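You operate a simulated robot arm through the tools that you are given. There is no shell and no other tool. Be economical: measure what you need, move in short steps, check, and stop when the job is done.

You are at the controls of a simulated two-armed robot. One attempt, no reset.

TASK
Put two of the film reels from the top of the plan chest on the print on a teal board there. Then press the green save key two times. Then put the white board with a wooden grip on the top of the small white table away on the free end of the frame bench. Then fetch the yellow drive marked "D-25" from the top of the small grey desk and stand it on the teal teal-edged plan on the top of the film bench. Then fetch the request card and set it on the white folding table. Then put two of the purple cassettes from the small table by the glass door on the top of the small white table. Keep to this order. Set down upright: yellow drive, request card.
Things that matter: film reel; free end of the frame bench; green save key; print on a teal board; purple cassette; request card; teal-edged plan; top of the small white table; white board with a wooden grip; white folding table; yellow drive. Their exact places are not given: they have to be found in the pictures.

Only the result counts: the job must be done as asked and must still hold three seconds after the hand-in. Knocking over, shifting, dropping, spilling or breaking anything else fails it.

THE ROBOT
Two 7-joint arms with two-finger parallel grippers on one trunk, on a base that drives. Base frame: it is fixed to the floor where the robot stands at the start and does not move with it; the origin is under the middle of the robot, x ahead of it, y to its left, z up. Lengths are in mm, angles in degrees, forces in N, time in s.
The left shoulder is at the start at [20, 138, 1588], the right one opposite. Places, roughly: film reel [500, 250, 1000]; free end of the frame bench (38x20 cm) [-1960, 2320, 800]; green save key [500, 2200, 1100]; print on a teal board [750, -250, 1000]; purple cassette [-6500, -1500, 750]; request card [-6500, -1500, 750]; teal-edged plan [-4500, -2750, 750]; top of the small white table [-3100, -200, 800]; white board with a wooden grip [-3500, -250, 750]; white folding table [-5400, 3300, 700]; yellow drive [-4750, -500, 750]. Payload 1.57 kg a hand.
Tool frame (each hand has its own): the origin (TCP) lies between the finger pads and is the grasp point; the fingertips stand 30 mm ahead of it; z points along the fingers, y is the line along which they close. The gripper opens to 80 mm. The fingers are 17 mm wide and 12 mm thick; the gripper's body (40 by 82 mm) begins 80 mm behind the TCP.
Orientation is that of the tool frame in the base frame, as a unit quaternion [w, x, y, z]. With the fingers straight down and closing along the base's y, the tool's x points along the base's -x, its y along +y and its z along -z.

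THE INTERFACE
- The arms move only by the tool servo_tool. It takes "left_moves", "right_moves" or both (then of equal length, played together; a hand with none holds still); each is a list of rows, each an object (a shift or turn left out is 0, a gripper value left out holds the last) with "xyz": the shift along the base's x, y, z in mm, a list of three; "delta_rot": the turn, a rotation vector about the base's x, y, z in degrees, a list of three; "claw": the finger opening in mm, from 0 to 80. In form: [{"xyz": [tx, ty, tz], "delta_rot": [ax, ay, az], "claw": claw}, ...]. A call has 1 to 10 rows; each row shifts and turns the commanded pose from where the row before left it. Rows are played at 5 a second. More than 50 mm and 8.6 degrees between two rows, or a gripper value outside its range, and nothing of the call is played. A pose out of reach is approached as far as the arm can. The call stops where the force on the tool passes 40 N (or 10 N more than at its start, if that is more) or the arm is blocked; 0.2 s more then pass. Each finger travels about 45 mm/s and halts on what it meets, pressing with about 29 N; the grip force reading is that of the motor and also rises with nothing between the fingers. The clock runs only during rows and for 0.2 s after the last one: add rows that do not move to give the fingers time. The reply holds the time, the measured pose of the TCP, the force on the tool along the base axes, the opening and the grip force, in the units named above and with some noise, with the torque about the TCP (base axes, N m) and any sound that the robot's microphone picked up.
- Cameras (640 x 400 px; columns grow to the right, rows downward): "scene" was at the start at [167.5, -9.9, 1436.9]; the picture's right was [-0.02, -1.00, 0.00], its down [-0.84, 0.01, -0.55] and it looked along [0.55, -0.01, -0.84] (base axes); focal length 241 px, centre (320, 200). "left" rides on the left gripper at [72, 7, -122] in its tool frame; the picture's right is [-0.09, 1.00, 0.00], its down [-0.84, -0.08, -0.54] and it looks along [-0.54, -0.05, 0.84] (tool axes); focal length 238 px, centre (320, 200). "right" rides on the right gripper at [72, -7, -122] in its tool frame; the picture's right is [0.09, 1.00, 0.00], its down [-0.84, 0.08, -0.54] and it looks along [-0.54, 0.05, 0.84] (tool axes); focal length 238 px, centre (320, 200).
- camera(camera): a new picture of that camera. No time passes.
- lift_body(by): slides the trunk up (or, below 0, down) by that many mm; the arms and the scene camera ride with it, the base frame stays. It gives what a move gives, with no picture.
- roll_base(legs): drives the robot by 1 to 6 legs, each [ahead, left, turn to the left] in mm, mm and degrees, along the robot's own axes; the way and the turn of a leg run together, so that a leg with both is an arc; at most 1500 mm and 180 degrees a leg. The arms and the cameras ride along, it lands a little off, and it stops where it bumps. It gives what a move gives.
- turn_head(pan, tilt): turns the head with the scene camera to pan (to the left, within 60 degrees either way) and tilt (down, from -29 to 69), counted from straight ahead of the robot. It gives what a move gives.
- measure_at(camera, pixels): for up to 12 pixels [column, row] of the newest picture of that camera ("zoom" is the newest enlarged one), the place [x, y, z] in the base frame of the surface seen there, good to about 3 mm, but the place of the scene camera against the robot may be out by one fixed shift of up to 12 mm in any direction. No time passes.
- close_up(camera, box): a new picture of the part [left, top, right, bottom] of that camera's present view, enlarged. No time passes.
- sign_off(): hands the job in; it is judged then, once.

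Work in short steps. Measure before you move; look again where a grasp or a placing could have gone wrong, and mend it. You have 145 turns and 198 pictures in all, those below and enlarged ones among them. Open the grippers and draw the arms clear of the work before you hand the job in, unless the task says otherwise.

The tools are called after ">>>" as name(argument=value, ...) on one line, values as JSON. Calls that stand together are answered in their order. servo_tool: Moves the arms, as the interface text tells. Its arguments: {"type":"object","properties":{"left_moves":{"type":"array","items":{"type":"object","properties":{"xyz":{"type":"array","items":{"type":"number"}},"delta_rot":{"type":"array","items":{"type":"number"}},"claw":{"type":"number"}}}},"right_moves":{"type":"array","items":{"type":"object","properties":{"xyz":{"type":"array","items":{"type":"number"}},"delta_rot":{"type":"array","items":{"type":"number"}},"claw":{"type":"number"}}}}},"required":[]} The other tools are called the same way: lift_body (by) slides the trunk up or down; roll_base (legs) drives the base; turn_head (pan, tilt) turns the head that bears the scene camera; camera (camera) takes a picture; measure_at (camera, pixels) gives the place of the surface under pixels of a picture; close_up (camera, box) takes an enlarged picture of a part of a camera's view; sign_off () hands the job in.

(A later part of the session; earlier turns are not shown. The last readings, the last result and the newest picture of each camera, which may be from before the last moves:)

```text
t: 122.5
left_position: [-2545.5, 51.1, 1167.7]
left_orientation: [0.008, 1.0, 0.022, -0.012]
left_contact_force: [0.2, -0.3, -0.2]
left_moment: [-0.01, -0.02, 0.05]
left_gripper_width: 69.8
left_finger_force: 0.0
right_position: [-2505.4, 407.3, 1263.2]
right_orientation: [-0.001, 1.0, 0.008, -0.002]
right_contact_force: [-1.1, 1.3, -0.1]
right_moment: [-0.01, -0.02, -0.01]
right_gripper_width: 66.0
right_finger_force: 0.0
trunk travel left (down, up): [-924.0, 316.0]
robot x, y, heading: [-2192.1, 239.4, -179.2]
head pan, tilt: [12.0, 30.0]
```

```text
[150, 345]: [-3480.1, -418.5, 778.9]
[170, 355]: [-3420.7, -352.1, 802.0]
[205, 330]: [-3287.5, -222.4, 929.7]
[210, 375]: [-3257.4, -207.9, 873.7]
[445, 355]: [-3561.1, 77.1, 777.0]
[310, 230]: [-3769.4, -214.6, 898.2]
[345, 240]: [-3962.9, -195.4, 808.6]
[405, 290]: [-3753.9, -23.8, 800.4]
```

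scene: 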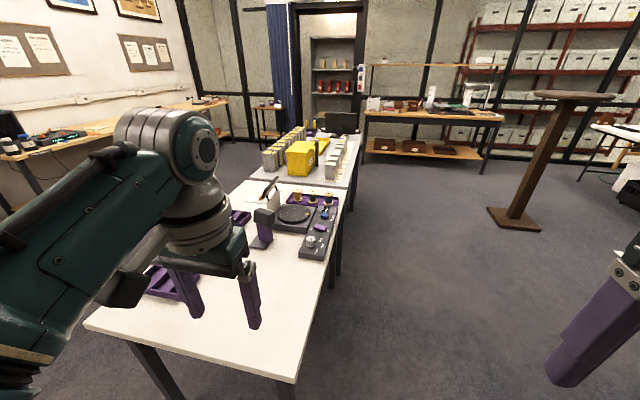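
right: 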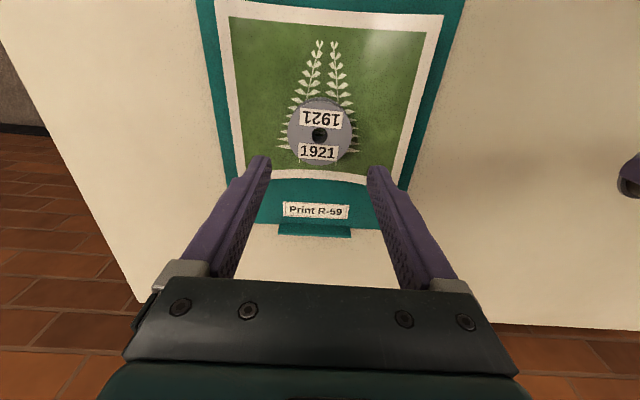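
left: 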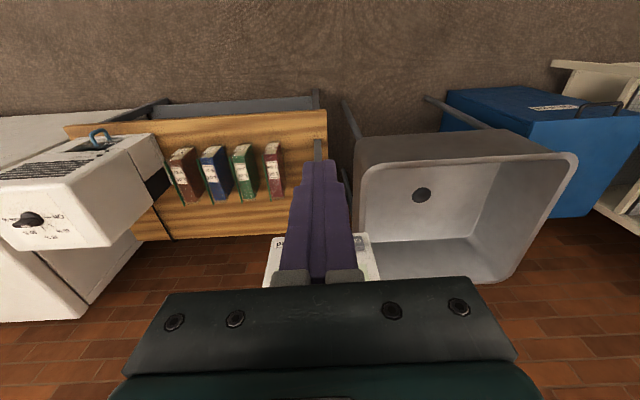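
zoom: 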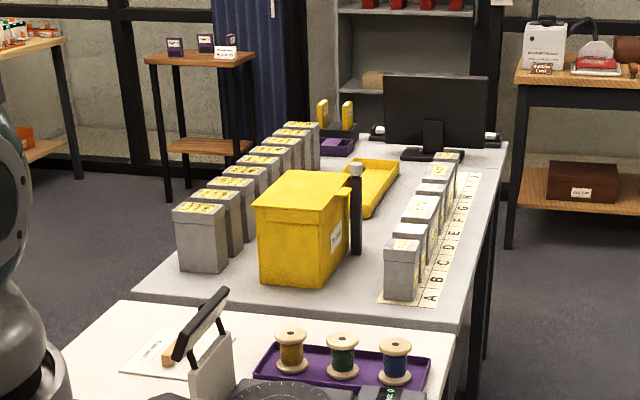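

Table top z≈776, edges y≈77 and ≈-450; the board lies at (-3450,-390), nearer the -y side. I drive around the near end to the -y side and face the table (+y).

>>> roll_base(legs=[[-150, 0, 0], [0, 1300, 0], [1400, 0, 0], [0, 0, -90]])

>>> turn_head(pan=0, tilt=45)

>>> camera(camera="scene")

```text
t: 140.3
left_position: [-3599.8, -725.0, 1167.9]
left_orientation: [-0.001, 0.725, -0.688, -0.014]
left_contact_force: [0.0, -0.2, 0.9]
left_moment: [0.02, -0.02, -0.01]
left_gripper_width: 70.2
left_finger_force: 0.1
right_position: [-3244.3, -761.0, 1261.9]
right_orientation: [-0.002, 0.715, -0.699, -0.002]
right_contact_force: [0.5, -0.5, 0.3]
right_moment: [0.0, -0.03, -0.01]
right_gripper_width: 65.7
right_finger_force: 0.0
trunk travel left (down, up): [-924.0, 316.0]
robot x, y, heading: [-3411.7, -1079.9, 91.1]
head pan, tilt: [12.0, 30.0]
```

```text
t: 141.1
left_position: [-3600.9, -725.7, 1169.1]
left_orientation: [-0.002, 0.725, -0.689, -0.014]
left_contact_force: [0.1, -0.1, 1.3]
left_moment: [0.0, 0.01, 0.0]
left_gripper_width: 70.0
left_finger_force: 0.0
right_position: [-3243.1, -761.0, 1261.8]
right_orientation: [-0.001, 0.714, -0.7, 0.0]
right_contact_force: [0.8, -0.4, -0.3]
right_moment: [0.04, 0.0, 0.03]
right_gripper_width: 66.2
right_finger_force: 0.1
trunk travel left (down, up): [-924.0, 316.0]
robot x, y, heading: [-3413.2, -1077.4, 91.0]
head pan, tilt: [0.0, 45.0]
```

```text
141 pictures are left
```

scene: 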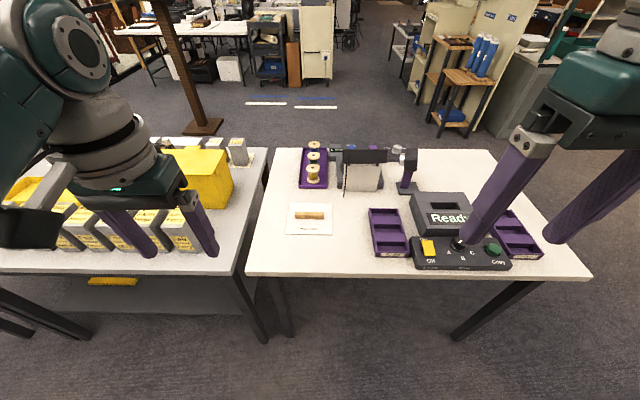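

The board is at (310,220) with a wooden bar grip. I zoom and measure; also the wooden benches at upper right, candidates for the frame bench.

>>> close_up(camera="scene", box=[250, 180, 410, 280])

>>> measure_at(camera="zoom", pixels=[[240, 145], [190, 143], [295, 145], [155, 100], [150, 215], [330, 100], [330, 215], [240, 165], [10, 378], [400, 378]])

>>> close_up(camera="scene", box=[380, 0, 572, 120])

>>> measure_at(camera="zoom", pixels=[[300, 250], [260, 140], [350, 70], [500, 130], [60, 110], [390, 280]])

```text
4.00 times, centred on (330, 230) of scene
```

zoom: 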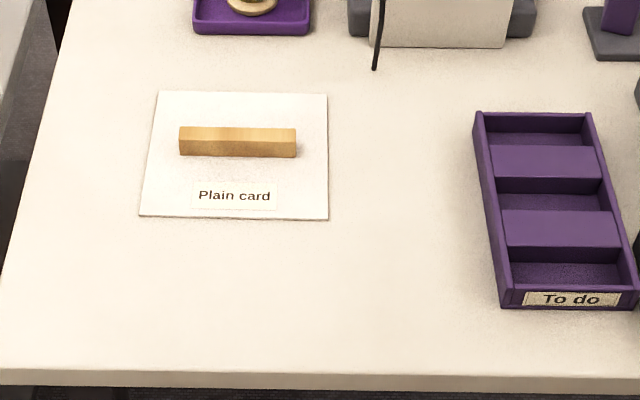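

```text
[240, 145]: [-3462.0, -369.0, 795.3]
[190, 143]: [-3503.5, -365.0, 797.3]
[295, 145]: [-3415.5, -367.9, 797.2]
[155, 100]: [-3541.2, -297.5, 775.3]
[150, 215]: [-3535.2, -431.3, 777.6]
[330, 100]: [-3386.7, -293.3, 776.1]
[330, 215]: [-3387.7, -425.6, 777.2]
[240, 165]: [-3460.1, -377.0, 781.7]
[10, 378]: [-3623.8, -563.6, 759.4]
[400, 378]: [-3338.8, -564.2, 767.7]
```

```text
3.33 times, centred on (476, 60) of scene
```

zoom: 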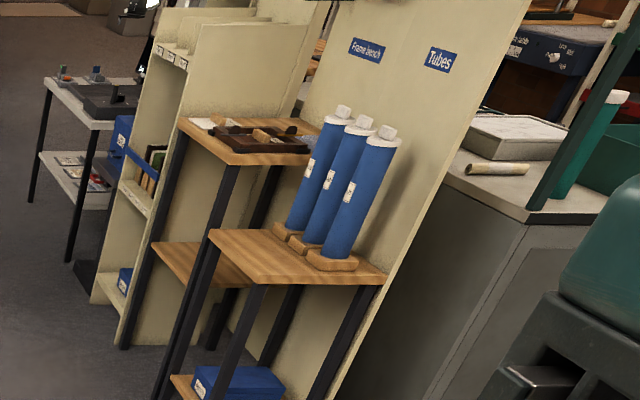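

```text
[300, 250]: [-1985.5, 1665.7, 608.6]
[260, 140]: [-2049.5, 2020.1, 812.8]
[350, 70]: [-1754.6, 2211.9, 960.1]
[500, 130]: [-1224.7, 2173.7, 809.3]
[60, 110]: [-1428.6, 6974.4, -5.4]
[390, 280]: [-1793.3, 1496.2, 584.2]
```

Frame bench found near (-1960,2200,810). Board grip centre ≈(-3460,-370), top z 797, along x; so the fingers must close along y. I lower the trunk 250 mm, drive 250 mm ahead, and turn the left hand 90° about z over the board.

>>> lift_body(by=-230)

>>> roll_base(legs=[[270, 0, -1]])

>>> servo_tool(left_moves=[{"xyz": [14, 0, 0], "delta_rot": [0, 0, 8.5]}, {"xyz": [14, 5, 0], "delta_rot": [0, 0, 8.5]}, {"xyz": [14, 5, 0], "delta_rot": [0, 0, 8.5]}, {"xyz": [14, 5, 0], "delta_rot": [0, 0, 8.5]}, {"xyz": [14, 5, 0], "delta_rot": [0, 0, 8.5]}, {"xyz": [14, 5, 0], "delta_rot": [0, 0, 8.5]}, {"xyz": [14, 5, 0], "delta_rot": [0, 0, 8.5]}, {"xyz": [14, 5, 0], "delta_rot": [0, 0, 8.5]}, {"xyz": [14, 5, 0], "delta_rot": [0, 0, 8.5]}, {"xyz": [14, 5, 0], "delta_rot": [0, 0, 8.5]}])

>>> camera(camera="left")

```text
t: 143.5
left_position: [-3599.7, -725.1, 939.3]
left_orientation: [-0.001, 0.725, -0.689, -0.014]
left_contact_force: [-0.3, 0.4, -0.5]
left_moment: [0.03, -0.01, 0.02]
left_gripper_width: 70.1
left_finger_force: 0.1
right_position: [-3243.7, -762.2, 1032.3]
right_orientation: [0.0, 0.715, -0.699, -0.001]
right_contact_force: [-0.4, -0.1, 0.0]
right_moment: [0.0, 0.0, -0.05]
right_gripper_width: 65.8
right_finger_force: 0.2
trunk travel left (down, up): [-694.0, 546.0]
robot x, y, heading: [-3414.2, -1080.1, 91.0]
head pan, tilt: [0.0, 45.0]
```

```text
t: 145.4
left_position: [-3597.4, -454.0, 937.5]
left_orientation: [-0.001, 0.719, -0.695, -0.014]
left_contact_force: [-0.2, -0.1, 0.7]
left_moment: [0.02, 0.0, 0.0]
left_gripper_width: 70.1
left_finger_force: 0.0
right_position: [-3240.2, -497.2, 1031.5]
right_orientation: [-0.002, 0.708, -0.706, -0.001]
right_contact_force: [-0.4, -1.2, 0.5]
right_moment: [-0.01, 0.01, 0.04]
right_gripper_width: 65.8
right_finger_force: 0.1
trunk travel left (down, up): [-694.0, 546.0]
robot x, y, heading: [-3416.3, -811.4, 89.7]
head pan, tilt: [0.0, 45.0]
```

```text
t: 147.6
left_position: [-3462.3, -407.9, 937.4]
left_orientation: [0.008, 1.0, -0.021, -0.014]
left_contact_force: [0.2, 0.5, -0.2]
left_moment: [-0.01, -0.04, 0.03]
left_gripper_width: 69.9
left_finger_force: 0.1
right_position: [-3241.7, -496.1, 1031.3]
right_orientation: [-0.001, 0.709, -0.706, 0.0]
right_contact_force: [0.9, -0.3, -0.2]
right_moment: [0.02, 0.01, -0.03]
right_gripper_width: 66.2
right_finger_force: 0.2
trunk travel left (down, up): [-694.0, 546.0]
robot x, y, heading: [-3420.2, -813.5, 90.2]
head pan, tilt: [0.0, 45.0]
```

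```text
138 pictures are left
```

left: 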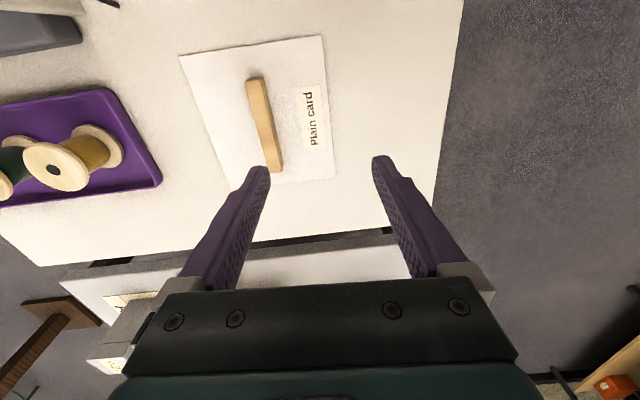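

The rotation worked. I measure the grip bar in the left view.

>>> measure_at(camera="left", pixels=[[254, 80], [263, 120], [273, 165], [283, 150], [210, 150], [330, 175], [320, 40], [183, 58]])

```text
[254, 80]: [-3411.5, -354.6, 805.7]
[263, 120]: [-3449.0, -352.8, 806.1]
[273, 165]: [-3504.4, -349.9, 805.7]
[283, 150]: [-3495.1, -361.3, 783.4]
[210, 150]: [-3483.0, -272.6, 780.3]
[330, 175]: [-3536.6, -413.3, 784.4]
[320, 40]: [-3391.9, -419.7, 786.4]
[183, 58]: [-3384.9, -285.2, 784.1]
```

Grip centre ≈(-3458,-353), top 806, board face 784. I move above it and descend to z≈865 first.

>>> servo_tool(left_moves=[{"xyz": [2, 28, 0]}, {"xyz": [2, 27, 0]}, {"xyz": [0, 0, -36]}, {"xyz": [0, 0, -36]}, {"xyz": [0, 0, 0]}])

>>> camera(camera="left")

```text
t: 148.8
left_position: [-3471.5, -415.8, 888.3]
left_orientation: [0.008, 1.0, -0.027, -0.012]
left_contact_force: [-0.6, -0.3, 0.4]
left_moment: [-0.02, -0.03, 0.01]
left_gripper_width: 70.2
left_finger_force: 0.1
left hand out of reach, approached as far as the arm can: row 1, 2, 3, 4
right_position: [-3240.4, -497.3, 1032.2]
right_orientation: [-0.002, 0.708, -0.706, -0.001]
right_contact_force: [-0.3, -0.5, 0.0]
right_moment: [-0.01, 0.03, 0.0]
right_gripper_width: 66.0
right_finger_force: 0.1
trunk travel left (down, up): [-694.0, 546.0]
robot x, y, heading: [-3419.4, -813.0, 90.3]
head pan, tilt: [0.0, 45.0]
```

```text
137 pictures are left
```

left: 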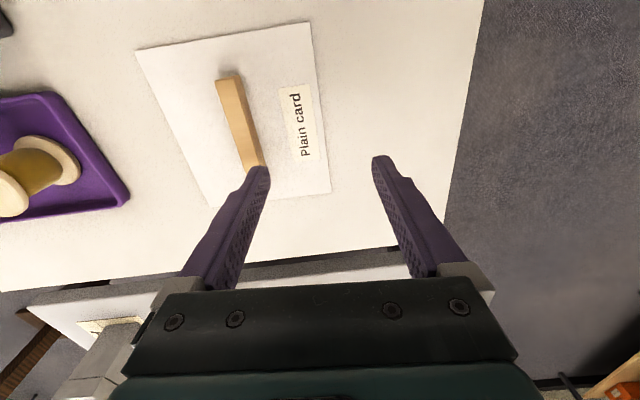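

The arm is at its limit; I drive the base 63 ahead and 13 right instead to centre on the bar.

>>> roll_base(legs=[[63, -13, 0]])

>>> camera(camera="left")

>>> measure_at(camera="left", pixels=[[320, 100], [320, 150], [320, 180]])

```text
t: 149.8
left_position: [-3458.1, -352.5, 889.4]
left_orientation: [0.008, 1.0, -0.027, -0.012]
left_contact_force: [0.9, 0.3, -0.6]
left_moment: [-0.03, 0.0, 0.01]
left_gripper_width: 70.0
left_finger_force: 0.1
right_position: [-3228.1, -433.0, 1032.5]
right_orientation: [-0.002, 0.708, -0.706, -0.001]
right_contact_force: [-0.2, -0.2, 0.4]
right_moment: [0.02, 0.02, -0.01]
right_gripper_width: 65.9
right_finger_force: 0.0
trunk travel left (down, up): [-694.0, 546.0]
robot x, y, heading: [-3405.4, -746.0, 90.2]
head pan, tilt: [0.0, 45.0]
```

```text
136 pictures are left
```

left: 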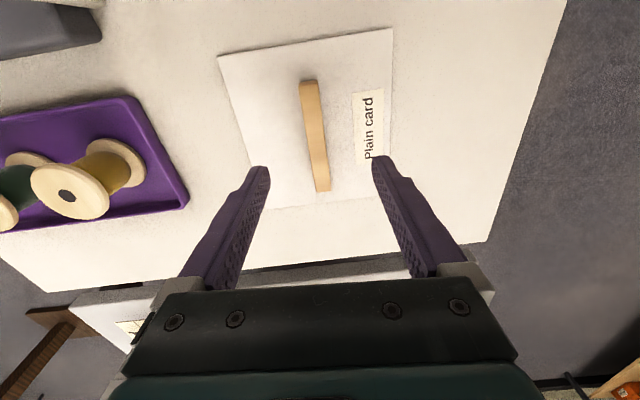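

```text
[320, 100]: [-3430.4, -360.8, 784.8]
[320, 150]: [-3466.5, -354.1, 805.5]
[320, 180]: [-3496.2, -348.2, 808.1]
```

Centred. I lower by the trunk 70 mm and close on the bar.

>>> lift_body(by=-70)

>>> servo_tool(left_moves=[{"xyz": [0, 0, 0], "claw": 10}, {"claw": 10}, {"claw": 10}, {"claw": 5}, {"claw": 5}])

>>> camera(camera="left")

```text
t: 150.9
left_position: [-3458.7, -352.7, 819.5]
left_orientation: [0.009, 1.0, -0.027, -0.011]
left_contact_force: [0.9, 0.3, 0.4]
left_moment: [0.0, -0.02, -0.07]
left_gripper_width: 70.2
left_finger_force: 0.1
right_position: [-3227.9, -434.0, 962.9]
right_orientation: [-0.002, 0.708, -0.706, -0.001]
right_contact_force: [-0.2, -0.1, 0.5]
right_moment: [-0.03, 0.0, 0.02]
right_gripper_width: 66.0
right_finger_force: 0.1
trunk travel left (down, up): [-624.0, 616.0]
robot x, y, heading: [-3405.7, -750.0, 90.0]
head pan, tilt: [0.0, 45.0]
```

```text
t: 152.1
left_position: [-3458.2, -352.1, 819.2]
left_orientation: [0.009, 1.0, -0.026, -0.012]
left_contact_force: [-0.7, -0.3, 2.0]
left_moment: [0.18, 0.0, 0.08]
left_gripper_width: 15.3
left_finger_force: 28.6
right_position: [-3227.5, -433.7, 963.1]
right_orientation: [-0.001, 0.708, -0.706, 0.0]
right_contact_force: [-0.4, 0.4, -0.1]
right_moment: [0.01, 0.01, 0.0]
right_gripper_width: 66.1
right_finger_force: 0.0
trunk travel left (down, up): [-624.0, 616.0]
robot x, y, heading: [-3403.4, -747.9, 90.3]
head pan, tilt: [0.0, 45.0]
```

```text
135 pictures are left
```

left: 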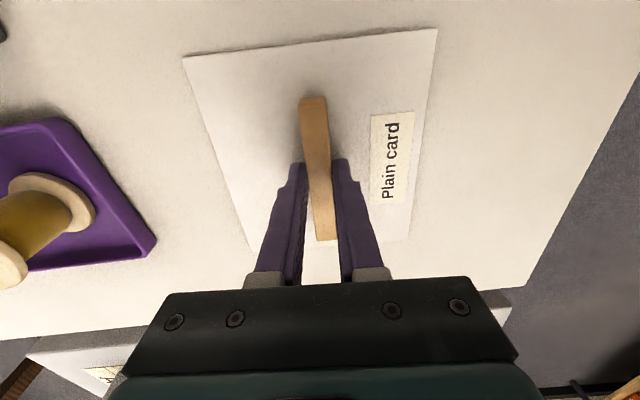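

Gripped at 15 mm. I lift with the trunk and check that the board comes along.

>>> lift_body(by=150)

>>> camera(camera="left")

```text
t: 153.8
left_position: [-3458.4, -351.9, 968.1]
left_orientation: [0.009, 1.0, -0.027, -0.012]
left_contact_force: [-1.1, -0.3, -1.0]
left_moment: [0.01, 0.01, 0.01]
left_gripper_width: 15.2
left_finger_force: 28.4
right_position: [-3227.8, -434.0, 1112.8]
right_orientation: [-0.002, 0.708, -0.706, 0.0]
right_contact_force: [-0.2, 0.6, -0.2]
right_moment: [-0.02, 0.0, -0.01]
right_gripper_width: 66.1
right_finger_force: 0.0
trunk travel left (down, up): [-774.0, 466.0]
robot x, y, heading: [-3399.4, -746.7, 89.7]
head pan, tilt: [0.0, 45.0]
```

```text
134 pictures are left
```

left: 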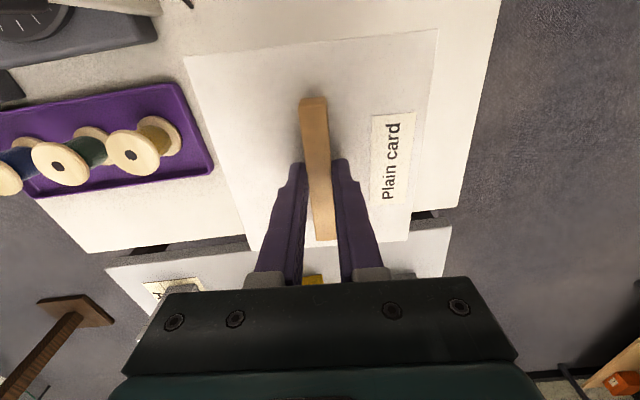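

The board is held. I drive back, east around the table end, and north to about (-2200,700), then look towards the frame bench.

>>> roll_base(legs=[[-350, 0, 0], [0, -1250, 0], [1000, 0, 0], [750, 0, 0]])

>>> turn_head(pan=0, tilt=25)

>>> camera(camera="scene")

```text
t: 170.5
left_position: [-2197.0, 1049.6, 968.6]
left_orientation: [0.008, 1.0, -0.027, -0.013]
left_contact_force: [0.1, 0.0, -1.3]
left_moment: [-0.03, 0.03, 0.01]
left_gripper_width: 15.4
left_finger_force: 28.8
right_position: [-1967.3, 968.3, 1111.4]
right_orientation: [-0.002, 0.709, -0.705, -0.001]
right_contact_force: [-0.5, 0.4, 0.3]
right_moment: [-0.01, 0.04, -0.01]
right_gripper_width: 66.0
right_finger_force: 0.0
trunk travel left (down, up): [-774.0, 466.0]
robot x, y, heading: [-2140.4, 655.4, 90.0]
head pan, tilt: [0.0, 45.0]
```

```text
t: 171.3
left_position: [-2197.6, 1051.0, 969.6]
left_orientation: [0.009, 1.0, -0.027, -0.012]
left_contact_force: [0.4, 0.3, -0.2]
left_moment: [-0.03, -0.01, 0.0]
left_gripper_width: 15.5
left_finger_force: 29.0
right_position: [-1964.9, 969.3, 1112.7]
right_orientation: [-0.002, 0.709, -0.705, 0.0]
right_contact_force: [-0.9, 0.5, 0.2]
right_moment: [-0.01, 0.0, 0.01]
right_gripper_width: 66.0
right_finger_force: 0.0
trunk travel left (down, up): [-774.0, 466.0]
robot x, y, heading: [-2141.9, 655.0, 89.8]
head pan, tilt: [0.0, 25.0]
```

```text
133 pictures are left
```

scene: 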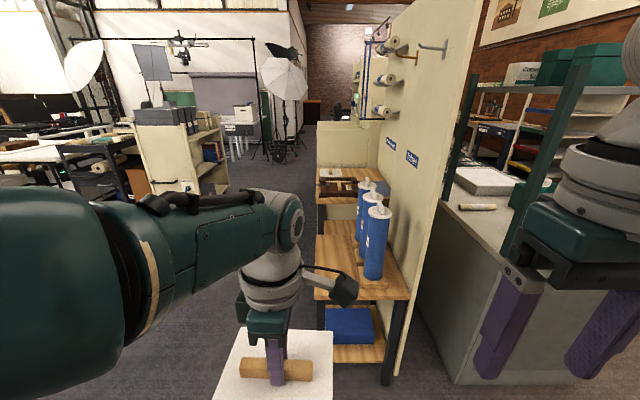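

The frame bench runs along the partition beyond the blue tubes. I measure the obstacles on the left before driving past at x≈-2800.

>>> measure_at(camera="scene", pixels=[[190, 160], [218, 190], [100, 160], [322, 270], [322, 185], [350, 187], [70, 200], [330, 210]])

```text
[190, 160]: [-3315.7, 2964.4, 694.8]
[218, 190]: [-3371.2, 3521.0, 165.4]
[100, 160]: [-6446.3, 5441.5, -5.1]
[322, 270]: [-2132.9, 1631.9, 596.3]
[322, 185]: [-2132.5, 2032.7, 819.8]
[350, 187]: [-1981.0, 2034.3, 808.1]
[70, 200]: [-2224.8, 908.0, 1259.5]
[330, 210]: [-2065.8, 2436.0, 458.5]
```

Way is clear. I slide left, drive ahead and turn right to face the bench at (-2750,2300).

>>> roll_base(legs=[[0, 610, 0], [1000, 0, 0], [640, 0, 0], [0, 0, -90]])

>>> turn_head(pan=0, tilt=35)

>>> camera(camera="scene")

```text
t: 186.7
left_position: [-2365.7, 2351.3, 968.9]
left_orientation: [0.002, -0.682, 0.731, 0.015]
left_contact_force: [-0.2, -0.3, -0.7]
left_moment: [0.0, 0.0, -0.02]
left_gripper_width: 15.3
left_finger_force: 29.0
right_position: [-2449.7, 2121.1, 1112.3]
right_orientation: [0.001, 0.004, 1.0, -0.001]
right_contact_force: [0.4, 0.0, 0.5]
right_moment: [0.0, 0.02, -0.03]
right_gripper_width: 66.3
right_finger_force: 0.0
trunk travel left (down, up): [-774.0, 466.0]
robot x, y, heading: [-2762.6, 2302.0, -1.1]
head pan, tilt: [0.0, 25.0]
```

```text
t: 187.4
left_position: [-2364.7, 2351.5, 967.8]
left_orientation: [0.001, -0.682, 0.731, 0.015]
left_contact_force: [-0.2, 0.1, -1.1]
left_moment: [-0.01, -0.01, 0.03]
left_gripper_width: 15.3
left_finger_force: 29.0
right_position: [-2450.0, 2120.8, 1111.7]
right_orientation: [0.001, 0.004, 1.0, -0.001]
right_contact_force: [0.0, -1.0, -0.5]
right_moment: [0.03, 0.01, 0.03]
right_gripper_width: 66.1
right_finger_force: 0.1
trunk travel left (down, up): [-774.0, 466.0]
robot x, y, heading: [-2758.0, 2299.8, -0.5]
head pan, tilt: [0.0, 35.0]
```

```text
132 pictures are left
```

scene: 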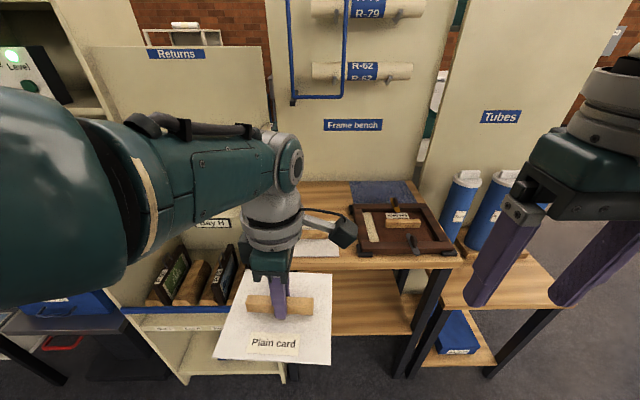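

The arm hides the left end; I look with the right camera.

>>> camera(camera="right")

>>> close_up(camera="scene", box=[270, 160, 470, 285])

```text
131 pictures are left
```

right: 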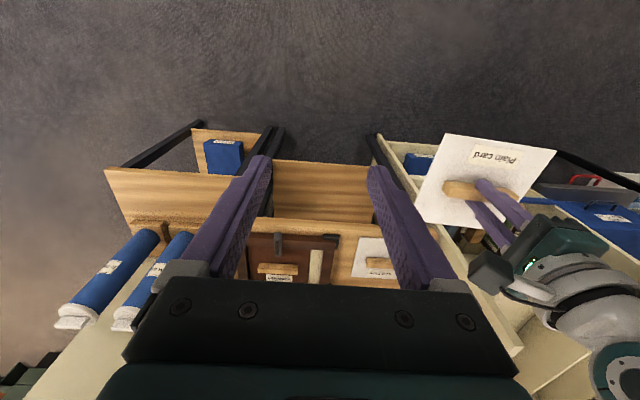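

```text
3.20 times, centred on (370, 222) of scene
```

zoom: 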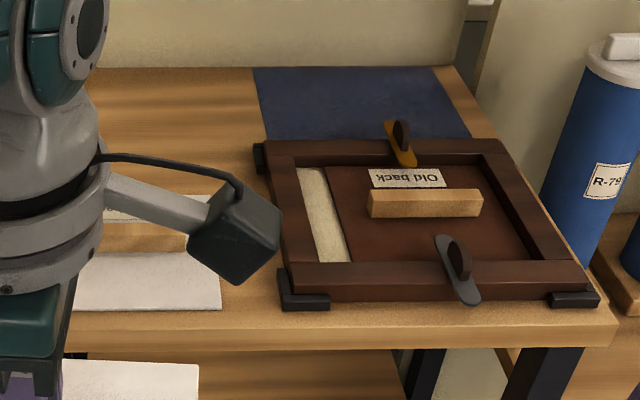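

There's another white card already on the bench beside the frame. I measure it and the bench's edges.

>>> measure_at(camera="right", pixels=[[362, 240], [350, 277], [400, 275], [385, 240], [330, 237], [345, 255], [380, 265], [300, 222], [390, 222], [412, 262]])

>>> close_up(camera="right", box=[230, 180, 470, 330])

>>> measure_at(camera="scene", pixels=[[310, 248], [338, 250], [315, 262], [300, 190], [330, 190], [345, 205], [420, 262], [345, 268], [352, 182]])

```text
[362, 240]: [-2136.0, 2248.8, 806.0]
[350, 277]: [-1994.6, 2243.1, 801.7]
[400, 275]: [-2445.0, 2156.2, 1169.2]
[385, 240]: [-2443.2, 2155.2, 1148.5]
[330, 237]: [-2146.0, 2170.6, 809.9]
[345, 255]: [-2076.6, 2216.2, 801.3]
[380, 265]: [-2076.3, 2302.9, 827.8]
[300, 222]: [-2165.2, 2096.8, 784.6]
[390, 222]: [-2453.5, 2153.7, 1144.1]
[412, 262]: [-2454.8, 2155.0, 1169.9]
```

```text
2.67 times, centred on (350, 255) of right
```

zoom: 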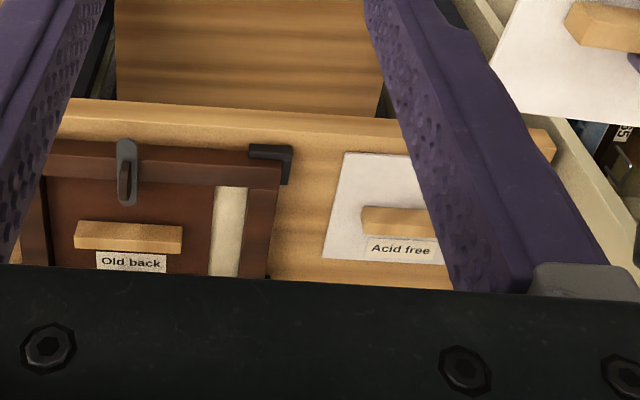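

```text
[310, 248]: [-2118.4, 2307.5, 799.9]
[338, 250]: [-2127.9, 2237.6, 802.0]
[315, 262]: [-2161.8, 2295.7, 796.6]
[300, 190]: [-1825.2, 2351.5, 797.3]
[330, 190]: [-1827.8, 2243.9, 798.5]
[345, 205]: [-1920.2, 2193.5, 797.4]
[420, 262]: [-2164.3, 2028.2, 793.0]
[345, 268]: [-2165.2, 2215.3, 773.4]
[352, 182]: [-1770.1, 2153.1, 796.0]
```

The free area behind the "Acid free" card is x≈-1985..-1775, y≈2210..2410. I check the wall rack's position for arm clearance and the bench's left end.

>>> measure_at(camera="scene", pixels=[[350, 72], [320, 97], [292, 60], [355, 10], [400, 70], [350, 125], [240, 130], [250, 240]])

>>> measure_at(camera="right", pixels=[[437, 235], [520, 345], [480, 290], [445, 262]])

>>> measure_at(camera="zoom", pixels=[[330, 255], [345, 155], [425, 245], [400, 220], [550, 150], [300, 270]])

```text
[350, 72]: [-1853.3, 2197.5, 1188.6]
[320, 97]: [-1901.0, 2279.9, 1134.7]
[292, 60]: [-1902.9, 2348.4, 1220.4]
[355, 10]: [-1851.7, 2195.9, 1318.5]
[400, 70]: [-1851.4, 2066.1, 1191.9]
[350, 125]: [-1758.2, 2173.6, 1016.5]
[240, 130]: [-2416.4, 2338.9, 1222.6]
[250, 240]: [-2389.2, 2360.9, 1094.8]
```

```text
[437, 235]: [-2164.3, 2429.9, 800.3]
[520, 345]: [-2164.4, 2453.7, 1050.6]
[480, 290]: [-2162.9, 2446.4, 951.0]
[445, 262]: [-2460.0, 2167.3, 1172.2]
```

```text
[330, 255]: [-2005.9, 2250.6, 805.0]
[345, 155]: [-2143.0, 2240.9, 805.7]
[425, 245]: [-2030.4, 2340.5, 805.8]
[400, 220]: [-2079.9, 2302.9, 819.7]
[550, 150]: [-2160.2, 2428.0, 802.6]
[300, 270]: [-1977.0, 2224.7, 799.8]
```

The blue rack rail hangs at z≥1134, x≥-1902, so I'll go in low. I turn the board so the bar points along x (so I can withdraw backwards without rising), at the same place.

>>> servo_tool(left_moves=[{"delta_rot": [0, 0, -8.5]}, {"delta_rot": [0, 0, -8.5]}, {"delta_rot": [0, 0, -8.5]}, {"delta_rot": [0, 0, -8.5]}, {"delta_rot": [0, 0, -8.5]}, {"delta_rot": [0, 0, -8.5]}, {"delta_rot": [0, 0, -8.5]}, {"delta_rot": [0, 0, -8.5]}, {"delta_rot": [0, 0, -8.5]}, {"delta_rot": [0, 0, -8.5]}])

>>> lift_body(by=-80)

>>> camera(camera="left")

>>> camera(camera="scene")

```text
t: 189.6
left_position: [-2364.6, 2350.2, 969.2]
left_orientation: [0.011, -0.009, 1.0, 0.01]
left_contact_force: [-0.3, -0.5, -1.8]
left_moment: [-0.01, -0.02, 0.02]
left_gripper_width: 15.3
left_finger_force: 28.5
right_position: [-2449.3, 2122.5, 1112.8]
right_orientation: [0.002, 0.005, 1.0, -0.001]
right_contact_force: [-0.5, -0.2, -0.7]
right_moment: [-0.01, 0.01, -0.01]
right_gripper_width: 66.1
right_finger_force: 0.0
trunk travel left (down, up): [-774.0, 466.0]
robot x, y, heading: [-2764.5, 2301.2, -0.8]
head pan, tilt: [0.0, 35.0]
```

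```text
t: 190.7
left_position: [-2366.1, 2350.6, 888.6]
left_orientation: [0.011, -0.01, 1.0, 0.009]
left_contact_force: [0.2, -0.6, -1.1]
left_moment: [0.01, 0.04, 0.01]
left_gripper_width: 15.2
left_finger_force: 29.4
right_position: [-2450.4, 2122.6, 1032.2]
right_orientation: [0.001, 0.004, 1.0, -0.001]
right_contact_force: [0.5, -0.3, 0.2]
right_moment: [0.02, -0.02, 0.02]
right_gripper_width: 66.1
right_finger_force: 0.2
trunk travel left (down, up): [-694.0, 546.0]
robot x, y, heading: [-2761.1, 2299.7, -0.8]
head pan, tilt: [0.0, 35.0]
```

```text
128 pictures are left
```

left: 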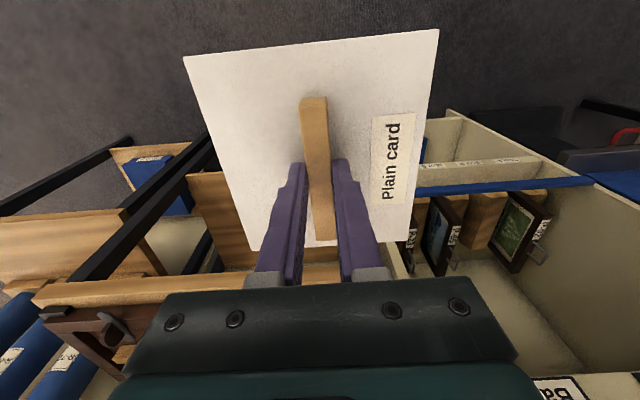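

```text
127 pictures are left
```

scene: 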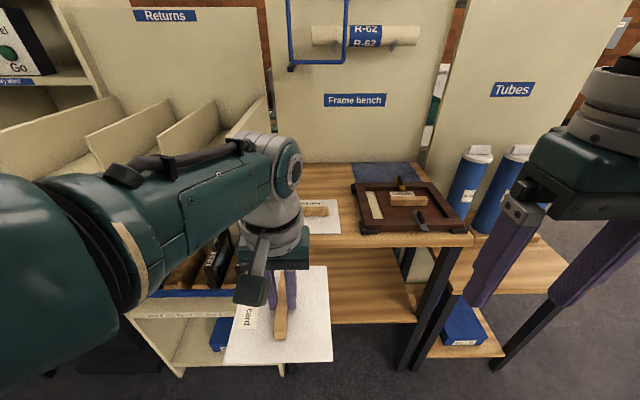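

I measure the Returns shelf dividers next to the bench for forearm clearance, and the rail bottom again.

>>> measure_at(camera="scene", pixels=[[255, 105], [200, 105], [262, 140], [235, 135], [150, 120], [110, 100], [320, 62], [230, 155], [270, 150]])

>>> measure_at(camera="left", pixels=[[450, 115], [408, 270], [405, 240], [320, 115], [420, 40], [190, 60]])

```text
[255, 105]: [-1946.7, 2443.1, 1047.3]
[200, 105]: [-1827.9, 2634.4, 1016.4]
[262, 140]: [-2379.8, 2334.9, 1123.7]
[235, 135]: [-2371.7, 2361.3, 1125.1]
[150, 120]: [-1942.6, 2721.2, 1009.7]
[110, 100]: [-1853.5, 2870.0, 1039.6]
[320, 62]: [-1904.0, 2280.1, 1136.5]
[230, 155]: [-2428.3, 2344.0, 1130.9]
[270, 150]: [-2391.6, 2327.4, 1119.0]
```

```text
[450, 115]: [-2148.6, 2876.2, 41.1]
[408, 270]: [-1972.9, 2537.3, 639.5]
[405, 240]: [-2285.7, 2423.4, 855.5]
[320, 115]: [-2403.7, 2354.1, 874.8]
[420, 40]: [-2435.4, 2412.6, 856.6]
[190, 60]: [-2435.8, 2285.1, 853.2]
```

The level forearm would hit the shelf side panel (y 2443, z≈1050). I raise the trunk while lowering the hand, so the forearm comes down more steeply; I try it here in free space.

>>> lift_body(by=200)

>>> servo_tool(left_moves=[{"xyz": [-10, -10, -40]}, {"xyz": [-10, -10, -40]}, {"xyz": [-10, -5, -40]}, {"xyz": [-10, 0, -40]}, {"xyz": [-10, 0, -40]}, {"xyz": [0, 0, 0]}])

>>> camera(camera="scene")

>>> camera(camera="right")

```text
t: 192.9
left_position: [-2366.2, 2352.1, 1089.0]
left_orientation: [0.011, -0.01, 1.0, 0.01]
left_contact_force: [-0.9, -0.4, -0.6]
left_moment: [0.01, 0.0, 0.04]
left_gripper_width: 15.2
left_finger_force: 29.2
right_position: [-2449.3, 2121.5, 1231.8]
right_orientation: [0.001, 0.005, 1.0, -0.001]
right_contact_force: [0.0, -0.1, -0.1]
right_moment: [0.0, 0.0, 0.0]
right_gripper_width: 66.2
right_finger_force: 0.1
trunk travel left (down, up): [-894.0, 346.0]
robot x, y, heading: [-2762.1, 2300.0, -0.8]
head pan, tilt: [0.0, 35.0]
```

```text
t: 194.3
left_position: [-2469.7, 2358.4, 958.4]
left_orientation: [0.011, -0.01, 1.0, 0.01]
left_contact_force: [-0.3, -0.1, -0.4]
left_moment: [0.02, -0.01, 0.02]
left_gripper_width: 15.5
left_finger_force: 28.6
left hand out of reach, approached as far as the arm can: row 1, 2, 3, 4, 5
right_position: [-2449.5, 2121.3, 1232.2]
right_orientation: [0.002, 0.005, 1.0, -0.001]
right_contact_force: [0.5, 0.4, -0.4]
right_moment: [-0.01, -0.01, 0.0]
right_gripper_width: 65.9
right_finger_force: 0.2
trunk travel left (down, up): [-894.0, 346.0]
robot x, y, heading: [-2759.0, 2298.8, -0.7]
head pan, tilt: [0.0, 35.0]
```

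```text
126 pictures are left
```

scene: 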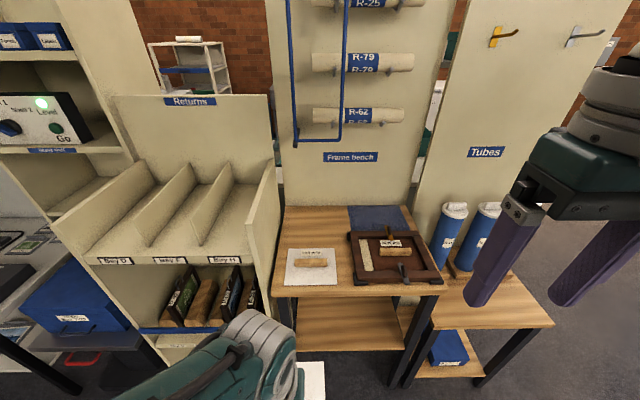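

```text
125 pictures are left
```

right: 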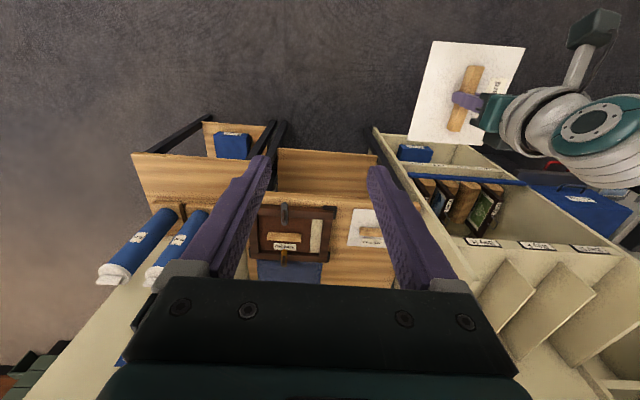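

The arm is now nearly straight, coming down steeply—good. The free area behind the "Acid free" card is visible. I raise/extend the hand a bit, then set the trunk so the hand passes at z≈890.

>>> servo_tool(left_moves=[{"xyz": [10, 10, 30]}, {"xyz": [20, 15, 30]}, {"xyz": [20, 15, 30]}, {"xyz": [0, 0, 0]}])

>>> lift_body(by=-155)

>>> camera(camera="scene")

>>> measure_at(camera="right", pixels=[[349, 243], [357, 208], [310, 285], [345, 285], [325, 265], [400, 285], [370, 232]])

```text
t: 195.3
left_position: [-2420.1, 2397.7, 1048.6]
left_orientation: [0.012, -0.01, 1.0, 0.01]
left_contact_force: [-1.3, 0.7, -1.2]
left_moment: [0.0, -0.04, -0.01]
left_gripper_width: 15.4
left_finger_force: 29.3
right_position: [-2450.3, 2120.9, 1233.0]
right_orientation: [0.002, 0.004, 1.0, -0.001]
right_contact_force: [0.1, -0.5, 0.1]
right_moment: [0.0, 0.01, 0.03]
right_gripper_width: 66.0
right_finger_force: 0.0
trunk travel left (down, up): [-894.0, 346.0]
robot x, y, heading: [-2758.5, 2301.1, -0.8]
head pan, tilt: [0.0, 35.0]
```

```text
t: 197.1
left_position: [-2419.7, 2398.1, 893.6]
left_orientation: [0.011, -0.01, 1.0, 0.01]
left_contact_force: [0.2, 0.0, -1.5]
left_moment: [0.0, -0.02, -0.01]
left_gripper_width: 15.3
left_finger_force: 29.4
right_position: [-2449.6, 2122.7, 1076.9]
right_orientation: [0.002, 0.004, 1.0, -0.001]
right_contact_force: [0.3, -0.5, 0.0]
right_moment: [-0.04, 0.0, 0.02]
right_gripper_width: 65.9
right_finger_force: 0.1
trunk travel left (down, up): [-739.0, 501.0]
robot x, y, heading: [-2764.5, 2300.7, -0.9]
head pan, tilt: [0.0, 35.0]
```

```text
124 pictures are left
```

scene: 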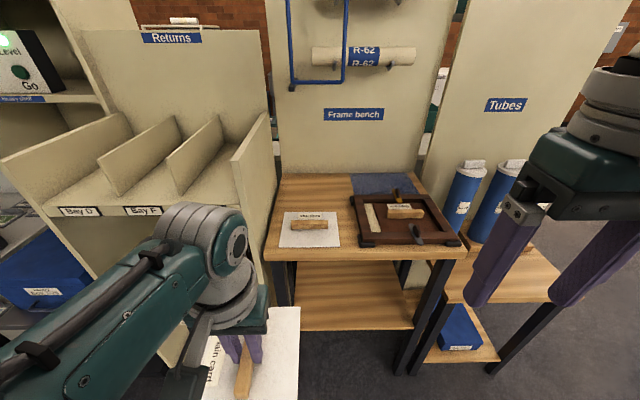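

```text
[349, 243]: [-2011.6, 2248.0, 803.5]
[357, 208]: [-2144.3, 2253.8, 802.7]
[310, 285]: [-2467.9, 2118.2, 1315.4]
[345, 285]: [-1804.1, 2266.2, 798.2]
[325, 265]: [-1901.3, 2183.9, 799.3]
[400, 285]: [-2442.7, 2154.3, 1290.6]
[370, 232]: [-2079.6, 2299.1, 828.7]
```

Now I shift right 68 mm and drive ahead 435 mm (TCP x≈-1985, above the rear edge of the card).

>>> roll_base(legs=[[0, -70, 0.8], [300, 0, 0], [135, 0, 0]])

>>> camera(camera="scene")

>>> camera(camera="left")

```text
t: 200.7
left_position: [-1985.7, 2334.0, 893.0]
left_orientation: [0.011, -0.018, 1.0, 0.01]
left_contact_force: [-0.1, 0.6, -0.4]
left_moment: [-0.02, 0.0, 0.01]
left_gripper_width: 15.3
left_finger_force: 29.4
right_position: [-2010.5, 2056.8, 1076.6]
right_orientation: [0.003, -0.002, 1.0, -0.001]
right_contact_force: [0.3, 0.6, -0.3]
right_moment: [0.02, 0.02, -0.01]
right_gripper_width: 65.9
right_finger_force: 0.1
trunk travel left (down, up): [-739.0, 501.0]
robot x, y, heading: [-2326.8, 2228.6, 0.2]
head pan, tilt: [0.0, 35.0]
```

```text
123 pictures are left
```

scene: 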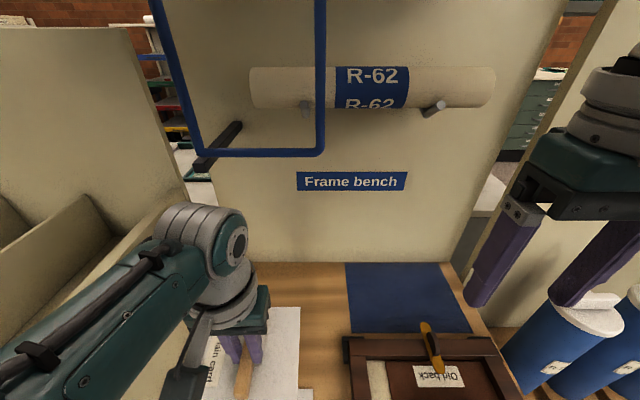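

```text
122 pictures are left
```

left: 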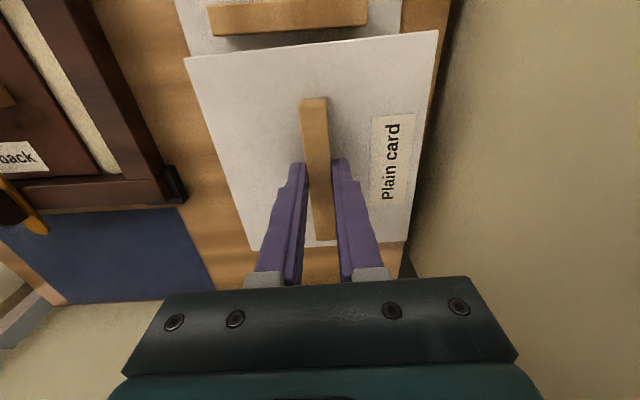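

The board clears the other card's bar. I measure that bar's near edge and the board's edges for exact depth.

>>> measure_at(camera="left", pixels=[[290, 28], [240, 45], [300, 52], [430, 40], [405, 235], [254, 245], [405, 260], [218, 90], [430, 110]])

```text
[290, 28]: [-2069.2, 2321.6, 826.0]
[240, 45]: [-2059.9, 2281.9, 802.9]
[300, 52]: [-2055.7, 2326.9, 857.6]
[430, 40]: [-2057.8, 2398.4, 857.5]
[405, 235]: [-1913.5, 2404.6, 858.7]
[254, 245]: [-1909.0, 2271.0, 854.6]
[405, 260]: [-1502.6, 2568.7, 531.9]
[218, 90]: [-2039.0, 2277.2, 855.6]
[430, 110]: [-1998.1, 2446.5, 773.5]
```

12 mm clear of the bar. I lower 27 mm, drive 56 mm ahead, then check.

>>> lift_body(by=-27)

>>> roll_base(legs=[[56, 0, 0]])

>>> lift_body(by=-21)

>>> camera(camera="left")

>>> camera(camera="scene")

```text
t: 201.4
left_position: [-1986.0, 2332.8, 866.1]
left_orientation: [0.011, -0.018, 1.0, 0.01]
left_contact_force: [0.4, 0.6, -1.2]
left_moment: [-0.02, 0.01, 0.02]
left_gripper_width: 15.2
left_finger_force: 29.0
right_position: [-2011.1, 2057.1, 1050.3]
right_orientation: [0.002, -0.003, 1.0, -0.001]
right_contact_force: [-0.4, -0.5, 0.1]
right_moment: [0.01, 0.0, -0.01]
right_gripper_width: 66.0
right_finger_force: 0.0
trunk travel left (down, up): [-712.0, 528.0]
robot x, y, heading: [-2324.2, 2233.5, 0.1]
head pan, tilt: [0.0, 35.0]
```

```text
t: 202.3
left_position: [-1929.5, 2332.8, 867.2]
left_orientation: [0.01, -0.018, 1.0, 0.01]
left_contact_force: [0.0, 0.2, -0.8]
left_moment: [-0.02, 0.02, 0.02]
left_gripper_width: 15.4
left_finger_force: 28.9
right_position: [-1955.3, 2057.4, 1049.9]
right_orientation: [0.002, -0.002, 1.0, 0.0]
right_contact_force: [0.1, 0.3, -0.8]
right_moment: [0.0, 0.0, 0.04]
right_gripper_width: 66.2
right_finger_force: 0.1
trunk travel left (down, up): [-712.0, 528.0]
robot x, y, heading: [-2265.0, 2233.5, 0.1]
head pan, tilt: [0.0, 35.0]
```

```text
t: 203.0
left_position: [-1929.7, 2332.8, 845.0]
left_orientation: [0.011, -0.018, 1.0, 0.009]
left_contact_force: [-0.3, -0.4, -1.5]
left_moment: [0.0, -0.03, 0.0]
left_gripper_width: 15.1
left_finger_force: 28.5
right_position: [-1954.5, 2057.2, 1029.6]
right_orientation: [0.001, -0.004, 1.0, -0.001]
right_contact_force: [0.2, -0.7, 0.1]
right_moment: [0.01, 0.01, 0.03]
right_gripper_width: 65.8
right_finger_force: 0.1
trunk travel left (down, up): [-691.0, 549.0]
robot x, y, heading: [-2268.0, 2232.6, 0.2]
head pan, tilt: [0.0, 35.0]
```

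```text
121 pictures are left
```

left: 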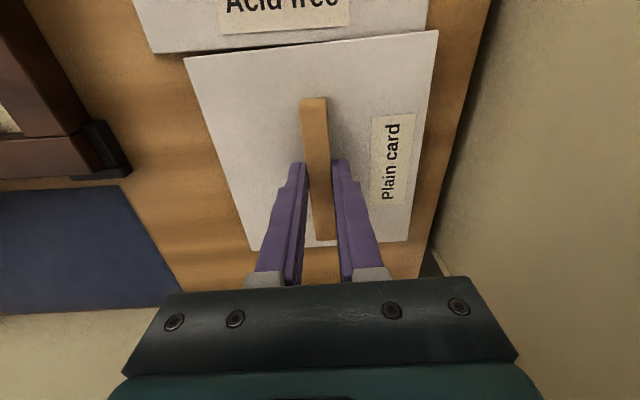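

```text
120 pictures are left
```

scene: 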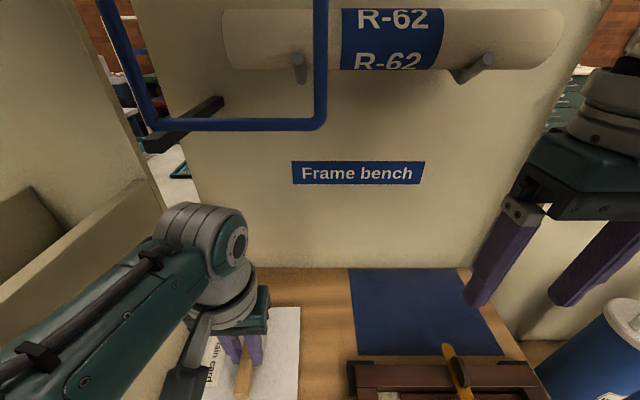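

I nudge +5 mm ahead, lower 6 mm to contact and release; then slide back along the bar.

>>> servo_tool(left_moves=[{"xyz": [5, -2, 0]}, {"xyz": [0, 0, -3]}, {"xyz": [0, 0, -3]}, {"claw": 15}, {"claw": 20}, {"claw": 26}, {"claw": 26}])

>>> camera(camera="left")

```text
t: 204.6
left_position: [-1923.8, 2332.1, 839.1]
left_orientation: [0.01, -0.018, 1.0, 0.01]
left_contact_force: [0.3, -0.2, -0.6]
left_moment: [-0.02, 0.01, 0.01]
left_gripper_width: 26.1
left_finger_force: 0.0
right_position: [-1954.0, 2056.9, 1029.6]
right_orientation: [0.003, -0.004, 1.0, -0.001]
right_contact_force: [-0.1, 0.7, 0.5]
right_moment: [0.01, -0.03, -0.01]
right_gripper_width: 65.9
right_finger_force: 0.2
trunk travel left (down, up): [-691.0, 549.0]
robot x, y, heading: [-2268.9, 2228.1, -0.1]
head pan, tilt: [0.0, 35.0]
```

```text
119 pictures are left
```

left: 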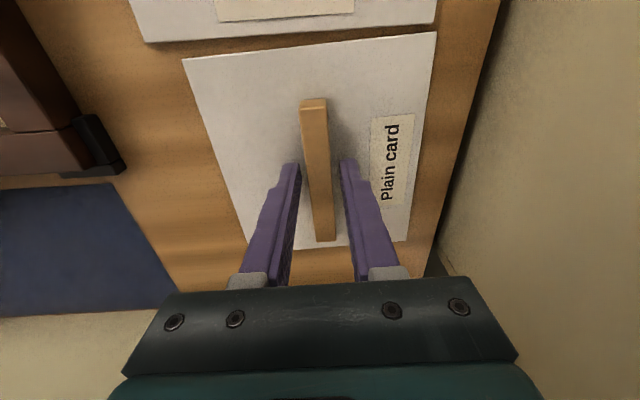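

The board rests flat with a gap to the other card. I rise 30 mm and drive straight back.

>>> lift_body(by=32)

>>> roll_base(legs=[[-500, 0, 0]])

>>> lift_body(by=150)

>>> camera(camera="scene")

```text
t: 205.4
left_position: [-1925.0, 2331.8, 871.4]
left_orientation: [0.01, -0.018, 1.0, 0.009]
left_contact_force: [0.2, 0.9, -0.4]
left_moment: [0.02, 0.01, -0.01]
left_gripper_width: 25.6
left_finger_force: 0.0
right_position: [-1954.6, 2057.1, 1061.2]
right_orientation: [0.002, -0.002, 1.0, -0.001]
right_contact_force: [0.2, 0.9, 0.2]
right_moment: [0.03, -0.02, -0.01]
right_gripper_width: 66.0
right_finger_force: 0.1
trunk travel left (down, up): [-723.0, 517.0]
robot x, y, heading: [-2268.0, 2231.3, -0.0]
head pan, tilt: [0.0, 35.0]
```

```text
t: 208.3
left_position: [-2421.2, 2330.8, 870.2]
left_orientation: [0.01, -0.019, 1.0, 0.01]
left_contact_force: [0.6, 0.5, 0.4]
left_moment: [-0.01, 0.01, -0.03]
left_gripper_width: 26.1
left_finger_force: 0.0
right_position: [-2451.1, 2055.7, 1060.7]
right_orientation: [0.002, -0.005, 1.0, -0.001]
right_contact_force: [-0.8, 0.2, -0.4]
right_moment: [0.02, -0.01, 0.0]
right_gripper_width: 66.0
right_finger_force: 0.0
trunk travel left (down, up): [-723.0, 517.0]
robot x, y, heading: [-2765.7, 2228.5, 0.2]
head pan, tilt: [0.0, 35.0]
```

```text
t: 210.1
left_position: [-2421.5, 2331.0, 1021.2]
left_orientation: [0.011, -0.019, 1.0, 0.01]
left_contact_force: [0.8, -0.1, 0.0]
left_moment: [0.02, -0.01, 0.0]
left_gripper_width: 25.9
left_finger_force: 0.0
right_position: [-2450.9, 2055.5, 1211.3]
right_orientation: [0.002, -0.004, 1.0, -0.001]
right_contact_force: [-1.0, -0.2, -0.8]
right_moment: [-0.01, -0.05, 0.0]
right_gripper_width: 66.0
right_finger_force: 0.0
trunk travel left (down, up): [-873.0, 367.0]
robot x, y, heading: [-2764.3, 2226.7, 0.2]
head pan, tilt: [0.0, 35.0]
```

```text
118 pictures are left
```

scene: 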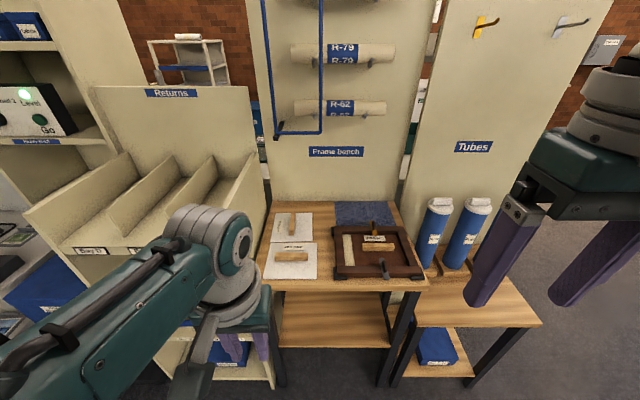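

Board stored. Next the yellow drive. I turn to face -x, go south to y≈650 and west a bit, then look.

>>> roll_base(legs=[[0, 0, 180], [0, 1500, 0], [1300, 80, 0]])

>>> turn_head(pan=0, tilt=20)

>>> camera(camera="scene")

```text
t: 231.0
left_position: [-4346.7, 495.5, 1020.4]
left_orientation: [0.01, 0.999, 0.036, -0.012]
left_contact_force: [-0.4, 0.0, -0.1]
left_moment: [-0.02, -0.01, -0.01]
left_gripper_width: 26.1
left_finger_force: 0.1
right_position: [-4327.8, 771.9, 1210.8]
right_orientation: [0.0, 1.0, 0.021, -0.002]
right_contact_force: [0.8, -0.6, -0.4]
right_moment: [0.01, -0.01, 0.02]
right_gripper_width: 66.1
right_finger_force: 0.1
trunk travel left (down, up): [-873.0, 367.0]
robot x, y, heading: [-4009.9, 609.6, -177.9]
head pan, tilt: [0.0, 35.0]
```

```text
t: 231.8
left_position: [-4347.3, 495.6, 1020.6]
left_orientation: [0.01, 0.999, 0.036, -0.011]
left_contact_force: [-0.1, -0.8, 0.5]
left_moment: [0.02, -0.04, -0.04]
left_gripper_width: 26.1
left_finger_force: 0.0
right_position: [-4325.6, 771.5, 1211.4]
right_orientation: [-0.001, 1.0, 0.022, -0.001]
right_contact_force: [-0.1, -0.1, -0.3]
right_moment: [0.0, -0.03, 0.01]
right_gripper_width: 65.9
right_finger_force: 0.1
trunk travel left (down, up): [-873.0, 367.0]
robot x, y, heading: [-4008.1, 612.1, -177.9]
head pan, tilt: [0.0, 20.0]
```

```text
117 pictures are left
```

scene: 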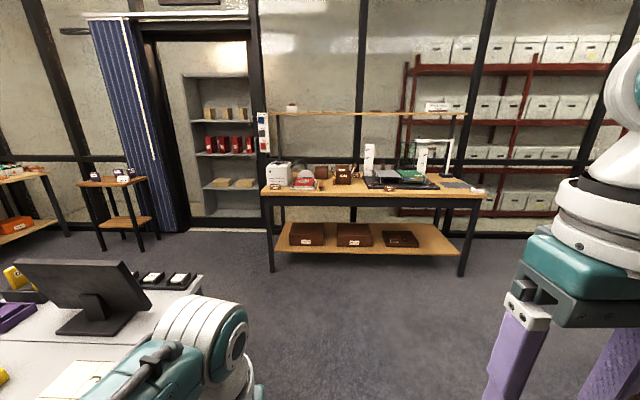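

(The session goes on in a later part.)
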